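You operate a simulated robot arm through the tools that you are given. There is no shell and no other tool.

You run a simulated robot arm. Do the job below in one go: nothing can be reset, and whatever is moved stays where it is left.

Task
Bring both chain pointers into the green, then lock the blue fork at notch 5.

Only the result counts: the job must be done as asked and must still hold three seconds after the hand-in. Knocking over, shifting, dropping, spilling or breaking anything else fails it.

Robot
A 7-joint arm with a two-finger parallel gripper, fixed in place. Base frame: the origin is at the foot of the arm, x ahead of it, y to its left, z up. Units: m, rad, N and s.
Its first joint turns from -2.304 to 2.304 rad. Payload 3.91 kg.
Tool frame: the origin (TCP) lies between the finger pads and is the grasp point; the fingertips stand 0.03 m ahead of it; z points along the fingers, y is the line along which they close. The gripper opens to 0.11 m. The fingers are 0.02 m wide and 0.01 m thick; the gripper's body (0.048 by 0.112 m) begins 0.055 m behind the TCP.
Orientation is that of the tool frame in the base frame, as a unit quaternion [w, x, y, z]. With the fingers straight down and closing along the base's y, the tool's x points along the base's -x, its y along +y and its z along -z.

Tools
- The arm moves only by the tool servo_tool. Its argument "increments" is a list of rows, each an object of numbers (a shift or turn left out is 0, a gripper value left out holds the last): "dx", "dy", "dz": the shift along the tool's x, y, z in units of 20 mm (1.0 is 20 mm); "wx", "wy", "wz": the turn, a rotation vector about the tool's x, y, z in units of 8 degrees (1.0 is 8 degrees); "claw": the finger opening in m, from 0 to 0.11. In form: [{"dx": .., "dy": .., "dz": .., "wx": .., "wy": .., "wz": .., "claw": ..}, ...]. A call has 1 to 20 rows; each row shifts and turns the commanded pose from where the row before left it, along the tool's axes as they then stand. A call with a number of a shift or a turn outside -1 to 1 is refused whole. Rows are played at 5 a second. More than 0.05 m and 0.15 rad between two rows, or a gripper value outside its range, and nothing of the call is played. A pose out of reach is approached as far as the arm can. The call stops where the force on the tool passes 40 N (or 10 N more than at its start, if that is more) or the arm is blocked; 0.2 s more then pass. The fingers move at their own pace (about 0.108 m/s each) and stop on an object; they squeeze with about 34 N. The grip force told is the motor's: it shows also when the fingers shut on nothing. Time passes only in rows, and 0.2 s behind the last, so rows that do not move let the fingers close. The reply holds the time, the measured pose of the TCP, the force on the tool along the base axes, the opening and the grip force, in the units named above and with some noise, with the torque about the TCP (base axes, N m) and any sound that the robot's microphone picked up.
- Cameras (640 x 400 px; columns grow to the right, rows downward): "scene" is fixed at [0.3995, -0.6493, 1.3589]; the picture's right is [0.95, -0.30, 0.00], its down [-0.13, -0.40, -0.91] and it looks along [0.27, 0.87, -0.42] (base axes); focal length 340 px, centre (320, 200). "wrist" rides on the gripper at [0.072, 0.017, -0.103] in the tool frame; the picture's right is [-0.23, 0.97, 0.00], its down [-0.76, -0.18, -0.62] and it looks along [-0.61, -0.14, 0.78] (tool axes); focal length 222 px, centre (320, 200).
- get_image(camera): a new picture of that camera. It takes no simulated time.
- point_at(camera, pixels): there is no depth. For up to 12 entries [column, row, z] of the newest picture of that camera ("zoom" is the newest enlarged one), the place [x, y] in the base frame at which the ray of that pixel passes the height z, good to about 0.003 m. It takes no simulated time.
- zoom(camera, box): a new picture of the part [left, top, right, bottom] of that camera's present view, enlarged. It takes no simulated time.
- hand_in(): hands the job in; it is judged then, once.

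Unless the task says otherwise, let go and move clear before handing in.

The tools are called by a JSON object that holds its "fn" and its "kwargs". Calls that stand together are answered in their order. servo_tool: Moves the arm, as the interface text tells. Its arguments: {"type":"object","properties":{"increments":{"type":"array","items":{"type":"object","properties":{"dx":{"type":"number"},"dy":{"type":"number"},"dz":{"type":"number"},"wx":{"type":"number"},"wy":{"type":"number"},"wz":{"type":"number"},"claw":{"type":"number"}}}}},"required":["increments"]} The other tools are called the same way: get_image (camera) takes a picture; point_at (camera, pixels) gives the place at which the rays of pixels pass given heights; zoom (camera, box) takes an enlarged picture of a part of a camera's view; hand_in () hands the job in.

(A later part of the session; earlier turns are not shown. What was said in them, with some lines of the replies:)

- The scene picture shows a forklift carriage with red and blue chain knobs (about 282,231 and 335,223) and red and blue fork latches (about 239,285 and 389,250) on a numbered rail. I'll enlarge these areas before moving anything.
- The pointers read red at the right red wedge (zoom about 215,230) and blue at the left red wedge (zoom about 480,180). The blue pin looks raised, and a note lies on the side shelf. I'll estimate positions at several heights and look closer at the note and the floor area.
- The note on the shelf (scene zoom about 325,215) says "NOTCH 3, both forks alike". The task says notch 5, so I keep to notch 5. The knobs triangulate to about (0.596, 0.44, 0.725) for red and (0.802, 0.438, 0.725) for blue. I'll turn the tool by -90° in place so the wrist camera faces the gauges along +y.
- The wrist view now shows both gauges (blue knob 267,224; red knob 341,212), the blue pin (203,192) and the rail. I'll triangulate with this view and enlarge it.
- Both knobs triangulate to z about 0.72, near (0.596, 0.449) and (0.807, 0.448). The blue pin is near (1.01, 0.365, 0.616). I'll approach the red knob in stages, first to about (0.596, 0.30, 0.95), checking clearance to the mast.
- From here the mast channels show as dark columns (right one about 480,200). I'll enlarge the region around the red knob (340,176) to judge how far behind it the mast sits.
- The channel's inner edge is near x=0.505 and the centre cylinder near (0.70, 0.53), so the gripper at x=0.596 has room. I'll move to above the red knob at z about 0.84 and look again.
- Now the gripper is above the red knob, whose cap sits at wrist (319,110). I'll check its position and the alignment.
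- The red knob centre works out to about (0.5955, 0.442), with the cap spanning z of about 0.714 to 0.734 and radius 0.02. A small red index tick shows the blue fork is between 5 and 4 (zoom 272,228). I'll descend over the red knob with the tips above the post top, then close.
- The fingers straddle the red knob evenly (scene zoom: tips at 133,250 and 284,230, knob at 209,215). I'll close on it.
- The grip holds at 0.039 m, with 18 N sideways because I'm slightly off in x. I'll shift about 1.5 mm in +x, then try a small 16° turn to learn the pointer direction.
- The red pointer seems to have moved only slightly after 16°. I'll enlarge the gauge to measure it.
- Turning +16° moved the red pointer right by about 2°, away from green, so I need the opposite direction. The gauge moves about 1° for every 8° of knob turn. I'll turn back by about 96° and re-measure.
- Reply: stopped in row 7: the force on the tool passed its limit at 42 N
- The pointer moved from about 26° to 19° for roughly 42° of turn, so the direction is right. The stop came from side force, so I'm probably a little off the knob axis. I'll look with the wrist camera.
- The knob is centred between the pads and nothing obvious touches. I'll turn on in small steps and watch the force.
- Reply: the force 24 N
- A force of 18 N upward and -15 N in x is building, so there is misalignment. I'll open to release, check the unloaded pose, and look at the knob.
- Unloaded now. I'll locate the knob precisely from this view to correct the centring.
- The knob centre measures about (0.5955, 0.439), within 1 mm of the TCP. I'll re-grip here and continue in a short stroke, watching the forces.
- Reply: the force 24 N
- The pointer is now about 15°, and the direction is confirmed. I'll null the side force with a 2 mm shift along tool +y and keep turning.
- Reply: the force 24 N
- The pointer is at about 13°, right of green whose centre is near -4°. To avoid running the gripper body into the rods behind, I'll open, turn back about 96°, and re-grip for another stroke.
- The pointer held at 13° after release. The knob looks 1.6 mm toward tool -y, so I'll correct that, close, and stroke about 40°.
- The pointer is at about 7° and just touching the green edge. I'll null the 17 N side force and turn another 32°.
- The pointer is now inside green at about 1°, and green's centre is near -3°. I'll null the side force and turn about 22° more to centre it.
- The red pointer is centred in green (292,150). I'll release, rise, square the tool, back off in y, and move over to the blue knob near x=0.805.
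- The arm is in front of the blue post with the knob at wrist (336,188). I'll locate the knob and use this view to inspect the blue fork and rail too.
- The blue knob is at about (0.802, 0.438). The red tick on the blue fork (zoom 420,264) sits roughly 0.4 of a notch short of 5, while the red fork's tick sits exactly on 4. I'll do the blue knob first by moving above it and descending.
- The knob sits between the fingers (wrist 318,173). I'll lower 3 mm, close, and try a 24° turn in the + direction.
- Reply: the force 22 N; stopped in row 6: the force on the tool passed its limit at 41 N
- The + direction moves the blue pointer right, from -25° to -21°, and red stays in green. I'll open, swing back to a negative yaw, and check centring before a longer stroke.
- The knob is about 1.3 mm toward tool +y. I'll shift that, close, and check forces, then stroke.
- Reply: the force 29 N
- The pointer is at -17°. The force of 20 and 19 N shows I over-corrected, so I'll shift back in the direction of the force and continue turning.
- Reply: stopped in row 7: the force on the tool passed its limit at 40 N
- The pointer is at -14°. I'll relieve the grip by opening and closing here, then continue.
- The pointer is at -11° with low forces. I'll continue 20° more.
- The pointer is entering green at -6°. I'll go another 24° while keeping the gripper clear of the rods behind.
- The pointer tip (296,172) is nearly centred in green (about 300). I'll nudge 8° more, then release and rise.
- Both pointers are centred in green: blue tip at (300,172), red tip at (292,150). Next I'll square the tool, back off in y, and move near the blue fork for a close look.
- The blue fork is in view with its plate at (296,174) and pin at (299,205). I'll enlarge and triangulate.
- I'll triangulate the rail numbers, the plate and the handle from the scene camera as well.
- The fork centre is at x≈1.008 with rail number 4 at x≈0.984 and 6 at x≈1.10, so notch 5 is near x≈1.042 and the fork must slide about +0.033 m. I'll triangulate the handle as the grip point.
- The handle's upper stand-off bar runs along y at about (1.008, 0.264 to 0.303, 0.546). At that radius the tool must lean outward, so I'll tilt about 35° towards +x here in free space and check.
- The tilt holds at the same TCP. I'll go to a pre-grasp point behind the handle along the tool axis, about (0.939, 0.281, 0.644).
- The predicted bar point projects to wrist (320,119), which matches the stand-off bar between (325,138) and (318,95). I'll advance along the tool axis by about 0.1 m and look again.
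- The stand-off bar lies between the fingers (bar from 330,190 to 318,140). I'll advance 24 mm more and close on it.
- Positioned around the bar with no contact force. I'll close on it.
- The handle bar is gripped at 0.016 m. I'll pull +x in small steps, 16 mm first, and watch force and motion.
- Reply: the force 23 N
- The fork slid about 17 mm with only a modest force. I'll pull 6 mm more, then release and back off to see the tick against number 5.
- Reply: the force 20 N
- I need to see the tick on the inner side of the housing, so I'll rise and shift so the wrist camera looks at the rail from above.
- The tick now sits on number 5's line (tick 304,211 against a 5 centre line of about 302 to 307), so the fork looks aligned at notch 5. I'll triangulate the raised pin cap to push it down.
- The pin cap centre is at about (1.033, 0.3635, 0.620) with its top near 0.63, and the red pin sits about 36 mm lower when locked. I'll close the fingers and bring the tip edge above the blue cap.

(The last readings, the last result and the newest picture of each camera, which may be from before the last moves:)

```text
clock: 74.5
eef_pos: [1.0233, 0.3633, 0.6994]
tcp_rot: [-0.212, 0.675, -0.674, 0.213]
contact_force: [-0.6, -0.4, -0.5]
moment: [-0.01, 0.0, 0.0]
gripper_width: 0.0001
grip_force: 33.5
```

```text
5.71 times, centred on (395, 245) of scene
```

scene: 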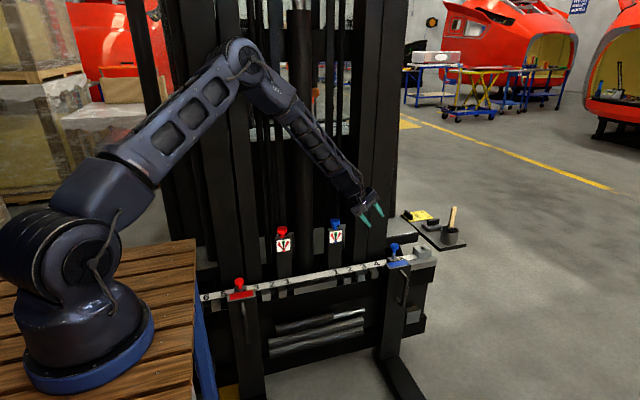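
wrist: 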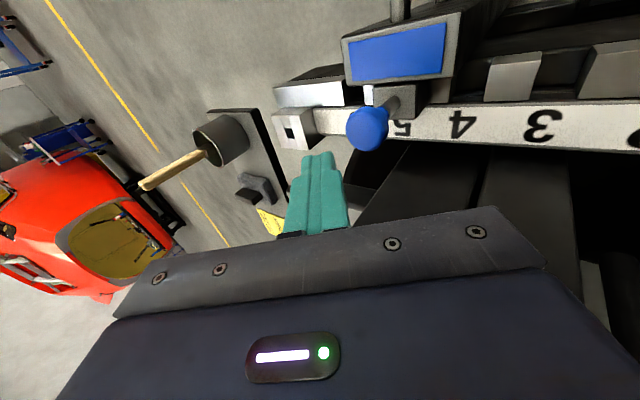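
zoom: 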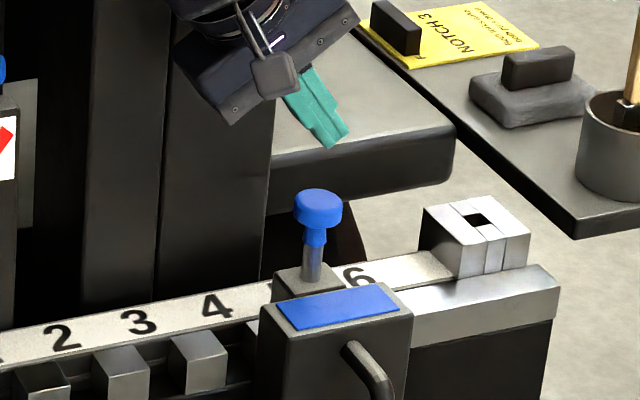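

The cap's pixel (368,127) matches its predicted place, so the tip edge is right above it. I'll check the tick once more, then lower 30 mm to just above contact.

{"fn": "zoom", "kwargs": {"camera": "wrist", "box": [330, 70, 480, 160]}}

{"fn": "servo_tool", "kwargs": {"increments": [{"dy": 0.288, "dz": 0.4085}, {"dy": 0.288, "dz": 0.4085}, {"dy": 0.288, "dz": 0.4085}, {}]}}

{"fn": "get_image", "kwargs": {"camera": "wrist"}}

{"fn": "zoom", "kwargs": {"camera": "scene", "box": [350, 210, 440, 280]}}

```text
4.27 times, centred on (405, 115) of wrist
```

zoom: 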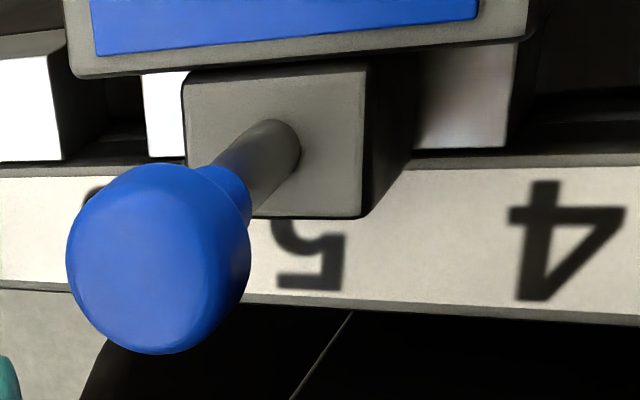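

```text
clock: 75.5
eef_pos: [1.0231, 0.3624, 0.6695]
tcp_rot: [-0.213, 0.676, -0.673, 0.213]
contact_force: [0.0, -0.3, -0.6]
moment: [-0.01, -0.01, -0.02]
gripper_width: 0.0001
grip_force: 33.9
```

```text
taken
```

wrist: 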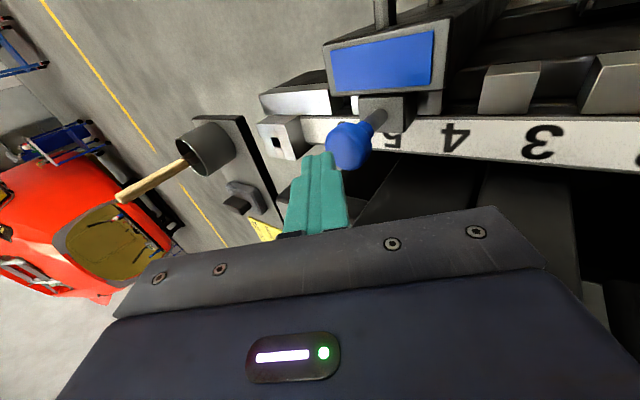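

```text
5.71 times, centred on (395, 245) of scene
```

zoom: 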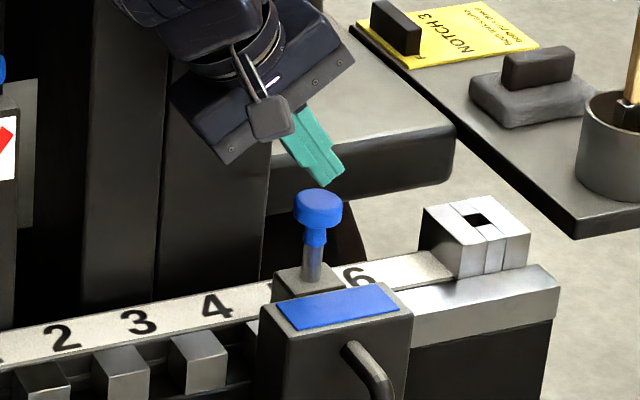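

The tip is just above the cap (scene zoom 322,187 over 318,195). I'll press down in small steps while watching the force.

{"fn": "servo_tool", "kwargs": {"increments": [{"dy": 0.0576, "dz": 0.0817}, {"dy": 0.0576, "dz": 0.0817}, {"dy": 0.0576, "dz": 0.0817}, {"dy": 0.0576, "dz": 0.0817}, {"dy": 0.0576, "dz": 0.0817}, {"dy": 0.0576, "dz": 0.0817}, {"dy": 0.0576, "dz": 0.0817}, {}]}}

{"fn": "zoom", "kwargs": {"camera": "scene", "box": [350, 210, 440, 280]}}

{"fn": "get_image", "kwargs": {"camera": "wrist"}}

```text
clock: 77.2
eef_pos: [1.0234, 0.3631, 0.6556]
tcp_rot: [-0.212, 0.675, -0.674, 0.214]
contact_force: [-0.4, 0.4, 0.1]
moment: [0.0, -0.04, 0.03]
gripper_width: 0.0
grip_force: 34.1
```

```text
5.71 times, centred on (395, 245) of scene
```

zoom: 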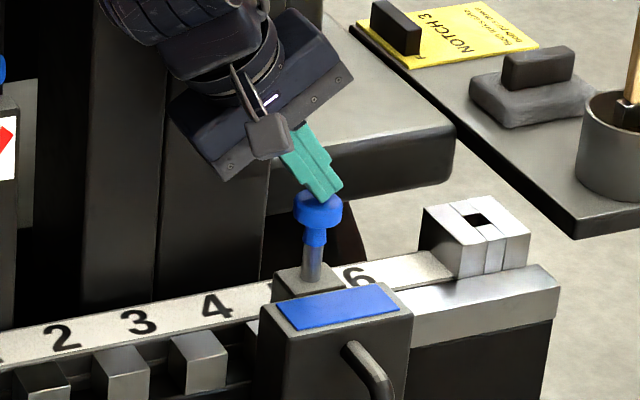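

```text
taken
```

wrist: 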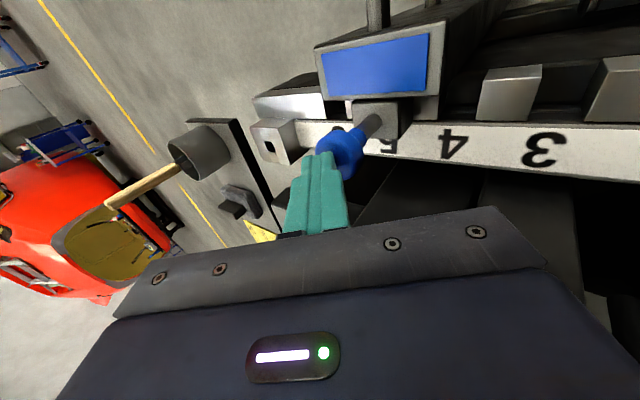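

Nearly touching but no force yet. I'll continue down in small steps.

{"fn": "servo_tool", "kwargs": {"increments": [{"dy": 0.0576, "dz": 0.0817}, {"dy": 0.0576, "dz": 0.0817}, {"dy": 0.0576, "dz": 0.0817}, {"dy": 0.0576, "dz": 0.0817}, {}]}}

{"fn": "zoom", "kwargs": {"camera": "scene", "box": [370, 220, 420, 270]}}

{"fn": "zoom", "kwargs": {"camera": "wrist", "box": [270, 80, 420, 200]}}

```text
clock: 78.5
eef_pos: [1.0218, 0.3632, 0.6464]
tcp_rot: [-0.214, 0.675, -0.673, 0.214]
contact_force: [0.2, -0.2, 0.1]
moment: [0.0, -0.01, 0.03]
gripper_width: 0.0002
grip_force: 34.0
```

```text
8.00 times, centred on (395, 245) of scene
```

zoom: 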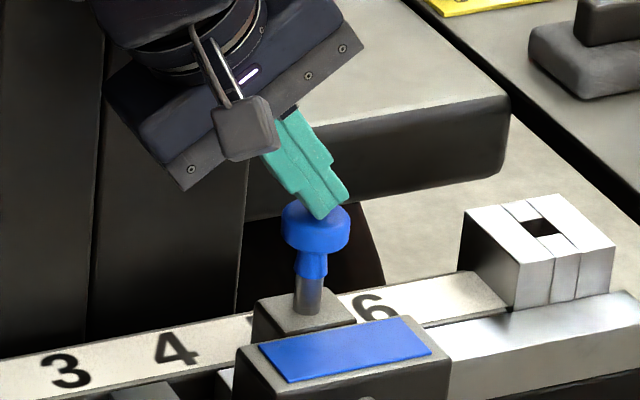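

```text
3.33 times, centred on (345, 140) of wrist
```

zoom: 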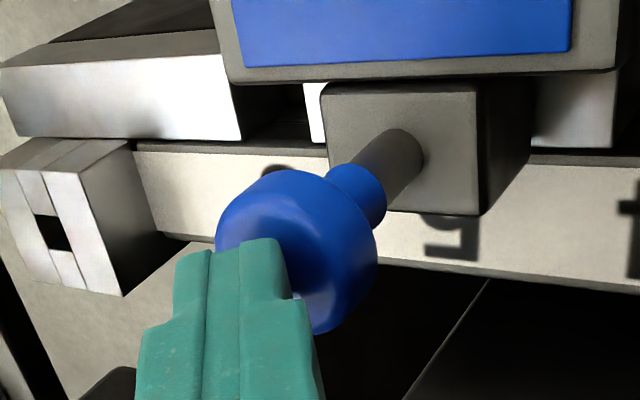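

The pin is already going down with almost no force: its visible shaft is shorter (scene zoom 275 to 310). I'll keep pressing for about 26 mm more.

{"fn": "servo_tool", "kwargs": {"increments": [{"dy": 0.0864, "dz": 0.1226}, {"dy": 0.0864, "dz": 0.1226}, {"dy": 0.0864, "dz": 0.1226}, {"dy": 0.0864, "dz": 0.1226}, {"dy": 0.0864, "dz": 0.1226}, {"dy": 0.0864, "dz": 0.1226}, {}]}}

{"fn": "zoom", "kwargs": {"camera": "scene", "box": [370, 220, 420, 270]}}

{"fn": "zoom", "kwargs": {"camera": "wrist", "box": [270, 80, 420, 200]}}

```text
clock: 80.0
eef_pos: [1.0237, 0.3627, 0.6278]
tcp_rot: [-0.213, 0.675, -0.674, 0.214]
contact_force: [-0.9, -0.2, -0.6]
moment: [0.01, 0.0, 0.02]
gripper_width: 0.0
grip_force: 33.8
```

```text
8.00 times, centred on (395, 245) of scene
```

zoom: 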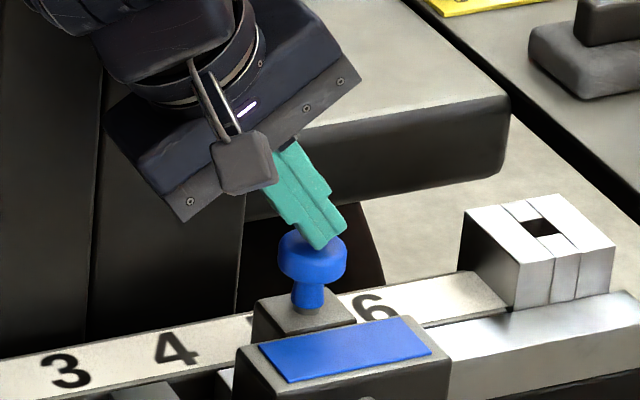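

```text
3.33 times, centred on (345, 140) of wrist
```

zoom: 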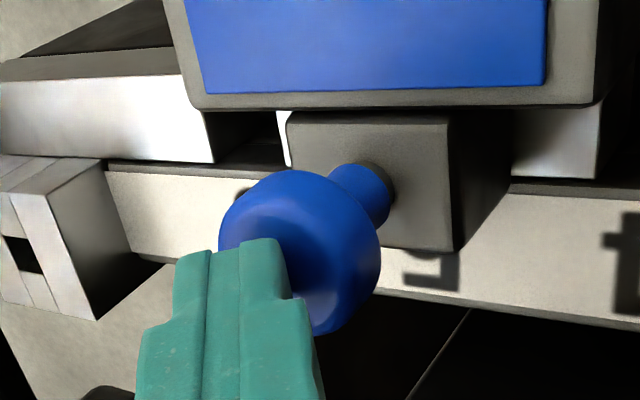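

The collar is nearly on the housing, similar to the red pin. I'll press a few more millimetres until it seats.

{"fn": "servo_tool", "kwargs": {"increments": [{"dy": 0.0576, "dz": 0.0817}, {"dy": 0.0576, "dz": 0.0817}, {"dy": 0.0576, "dz": 0.0817}, {}]}}

{"fn": "zoom", "kwargs": {"camera": "scene", "box": [370, 220, 420, 270]}}

{"fn": "zoom", "kwargs": {"camera": "wrist", "box": [270, 80, 420, 200]}}

```text
clock: 81.0
eef_pos: [1.0228, 0.3632, 0.6252]
tcp_rot: [-0.213, 0.675, -0.673, 0.214]
contact_force: [-1.3, -1.2, 8.4]
moment: [-0.05, -0.04, -0.02]
gripper_width: 0.0001
grip_force: 33.9
```

```text
8.00 times, centred on (395, 245) of scene
```

zoom: 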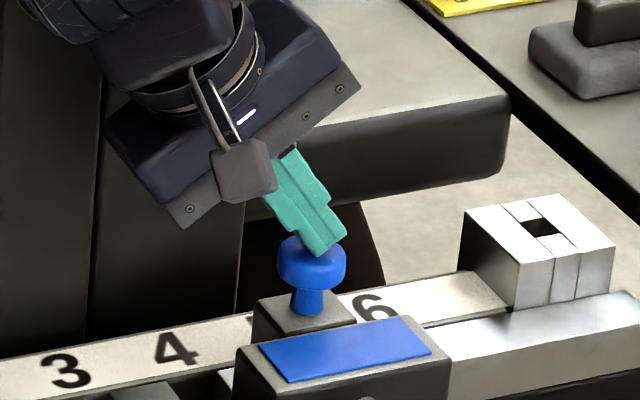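

```text
3.33 times, centred on (345, 140) of wrist
```

zoom: 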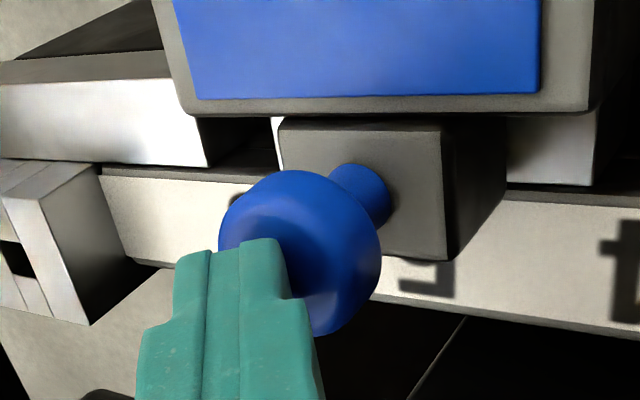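

An 8 N reaction says the pin is bottoming out, with the collar flush on the housing. I'll press a little more, then lift straight up and check.

{"fn": "servo_tool", "kwargs": {"increments": [{"dy": 0.0576, "dz": 0.0817}, {}]}}

{"fn": "servo_tool", "kwargs": {"increments": [{"dy": -0.288, "dz": -0.4085}, {"dy": -0.576, "dz": -0.817}, {"dy": -0.576, "dz": -0.817}, {"dy": -0.576, "dz": -0.817}, {"dy": -0.576, "dz": -0.817}, {"dy": 0.4, "dz": -0.6}, {"dy": 0.4, "dz": -0.6}, {"dy": 0.4, "dz": -0.6}, {"dy": 0.4, "dz": -0.6}, {}]}}

{"fn": "get_image", "kwargs": {"camera": "wrist"}}

{"fn": "get_image", "kwargs": {"camera": "scene"}}

{"fn": "zoom", "kwargs": {"camera": "scene", "box": [365, 230, 425, 275]}}

{"fn": "zoom", "kwargs": {"camera": "scene", "box": [215, 265, 275, 310]}}

```text
clock: 81.7
eef_pos: [1.0239, 0.3629, 0.6234]
tcp_rot: [-0.215, 0.674, -0.673, 0.215]
contact_force: [0.3, -3.3, 21.5]
moment: [-0.03, -0.29, -0.01]
gripper_width: 0.0
grip_force: 33.9
```

```text
clock: 83.8
eef_pos: [0.9704, 0.3643, 0.733]
tcp_rot: [-0.213, 0.675, -0.673, 0.213]
contact_force: [-0.2, 0.8, -0.1]
moment: [-0.01, 0.0, -0.02]
gripper_width: 0.0002
grip_force: 33.7
```

```text
taken
```

wrist: 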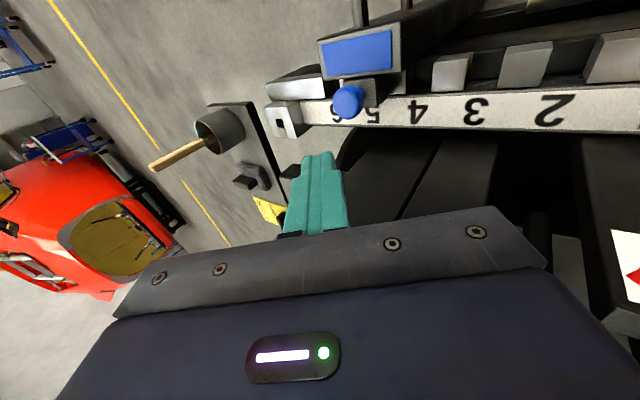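

```text
taken
```

scene: 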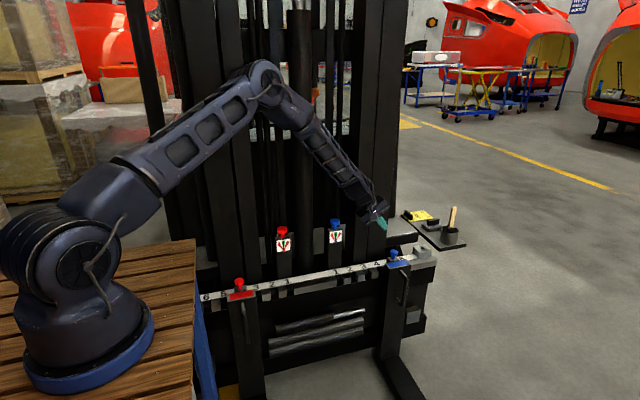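

```text
8.89 times, centred on (395, 252) of scene
```

zoom: 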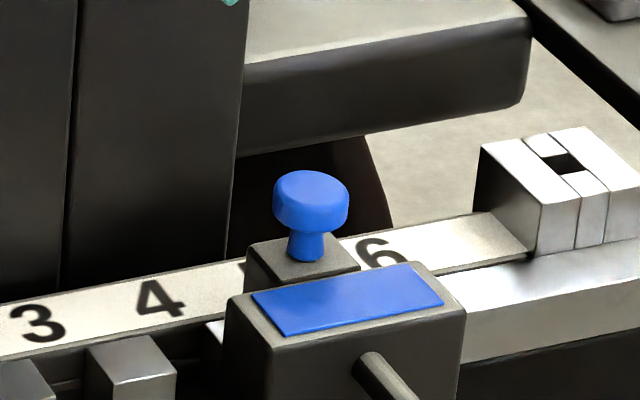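

```text
8.89 times, centred on (245, 288) of scene
```

zoom: 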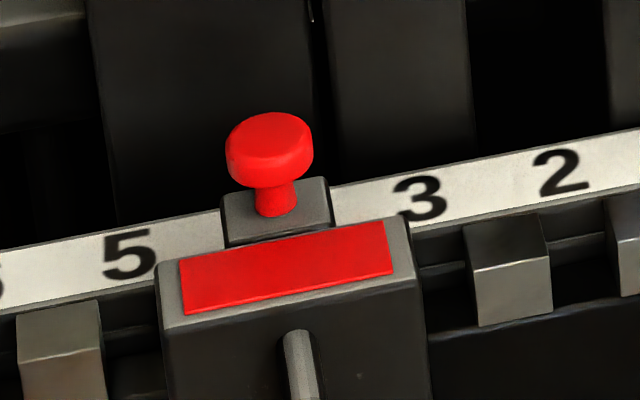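

The blue pin now sits as low as the red one: cap-to-collar ratios of about 0.76 and 0.74. I'll verify the tick at 5 and both gauges once more.

{"fn": "zoom", "kwargs": {"camera": "wrist", "box": [310, 60, 440, 140]}}

{"fn": "zoom", "kwargs": {"camera": "scene", "box": [322, 222, 352, 247]}}

{"fn": "zoom", "kwargs": {"camera": "scene", "box": [270, 232, 300, 257]}}

```text
4.92 times, centred on (375, 100) of wrist
```

zoom: 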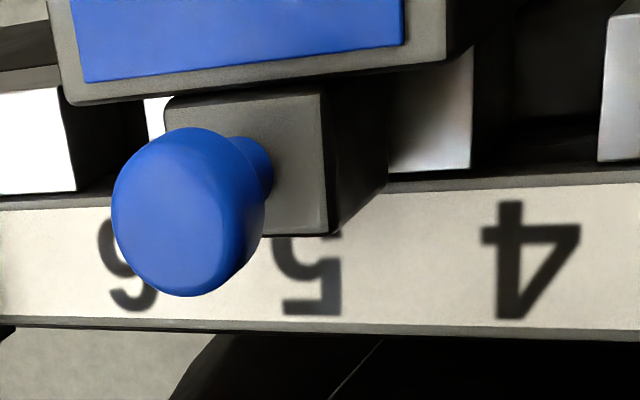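

```text
16.00 times, centred on (337, 234) of scene
```

zoom: 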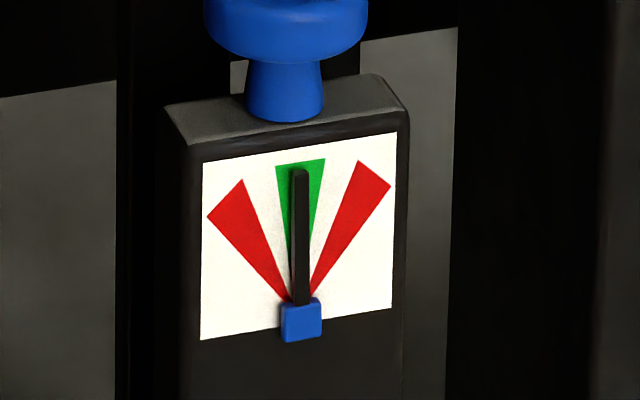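

```text
16.00 times, centred on (285, 244) of scene
```

zoom: 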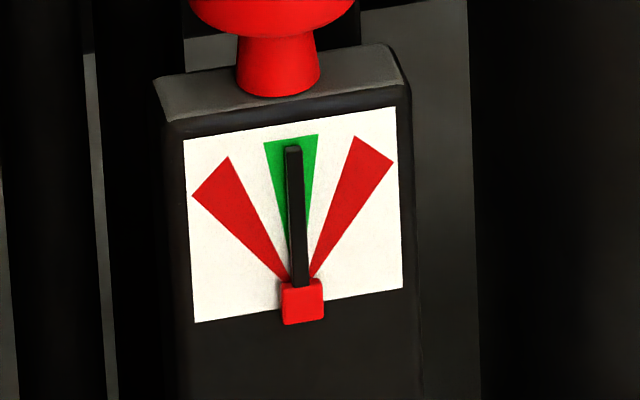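

Both gauges read centred green. I'll move further clear to the earlier viewpoint and confirm the tick against 5.

{"fn": "servo_tool", "kwargs": {"increments": [{"dy": 0.165, "dz": -0.775}, {"dy": 0.165, "dz": -0.775}, {"dy": 0.165, "dz": -0.775}, {"dy": 0.165, "dz": -0.775}, {}]}}

{"fn": "zoom", "kwargs": {"camera": "wrist", "box": [300, 60, 420, 135]}}

```text
clock: 85.0
eef_pos: [0.9231, 0.3644, 0.7764]
tcp_rot: [-0.213, 0.675, -0.673, 0.214]
contact_force: [0.1, -0.1, 0.0]
moment: [0.02, -0.02, -0.01]
gripper_width: 0.0001
grip_force: 33.9
```

```text
5.33 times, centred on (360, 98) of wrist
```

zoom: 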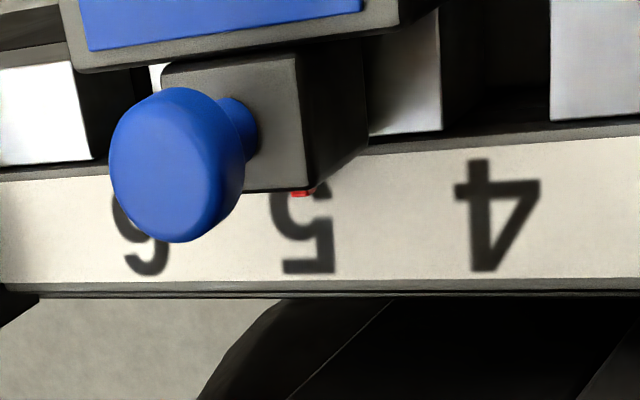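

The tick (300,193) lies on number 5 (glyph centre about 301), the pin has stayed down, and both pointers are in green. The arm is clear with zero contact force, so I'm handing in.

{"fn": "hand_in", "kwargs": {}}

```text
The job is handed in.
```

Both chain pointers are centred in the green, and the blue fork is at notch 5 with its pin down. The job is handed in, but I haven't seen the verdict.

- **Chains:** I turned each knob until its pointer sat in the middle of the green. Both were still there in the last check before hand-in.
- **Blue fork:** It started between notches 4 and 5 with the pin up. I slid it about 24 mm by its handle until its tick lined up with 5. I then pushed the pin down until its collar sat on the housing, as low as the red fork's pin. I didn't pull on the fork afterwards to test the lock.
- **Conflicting note:** A yellow note on the side shelf says "NOTCH 3, both forks alike, both pins down". I followed your instruction instead, so blue is at 5 and red is still at 4. If that note is current, neither fork matches it.
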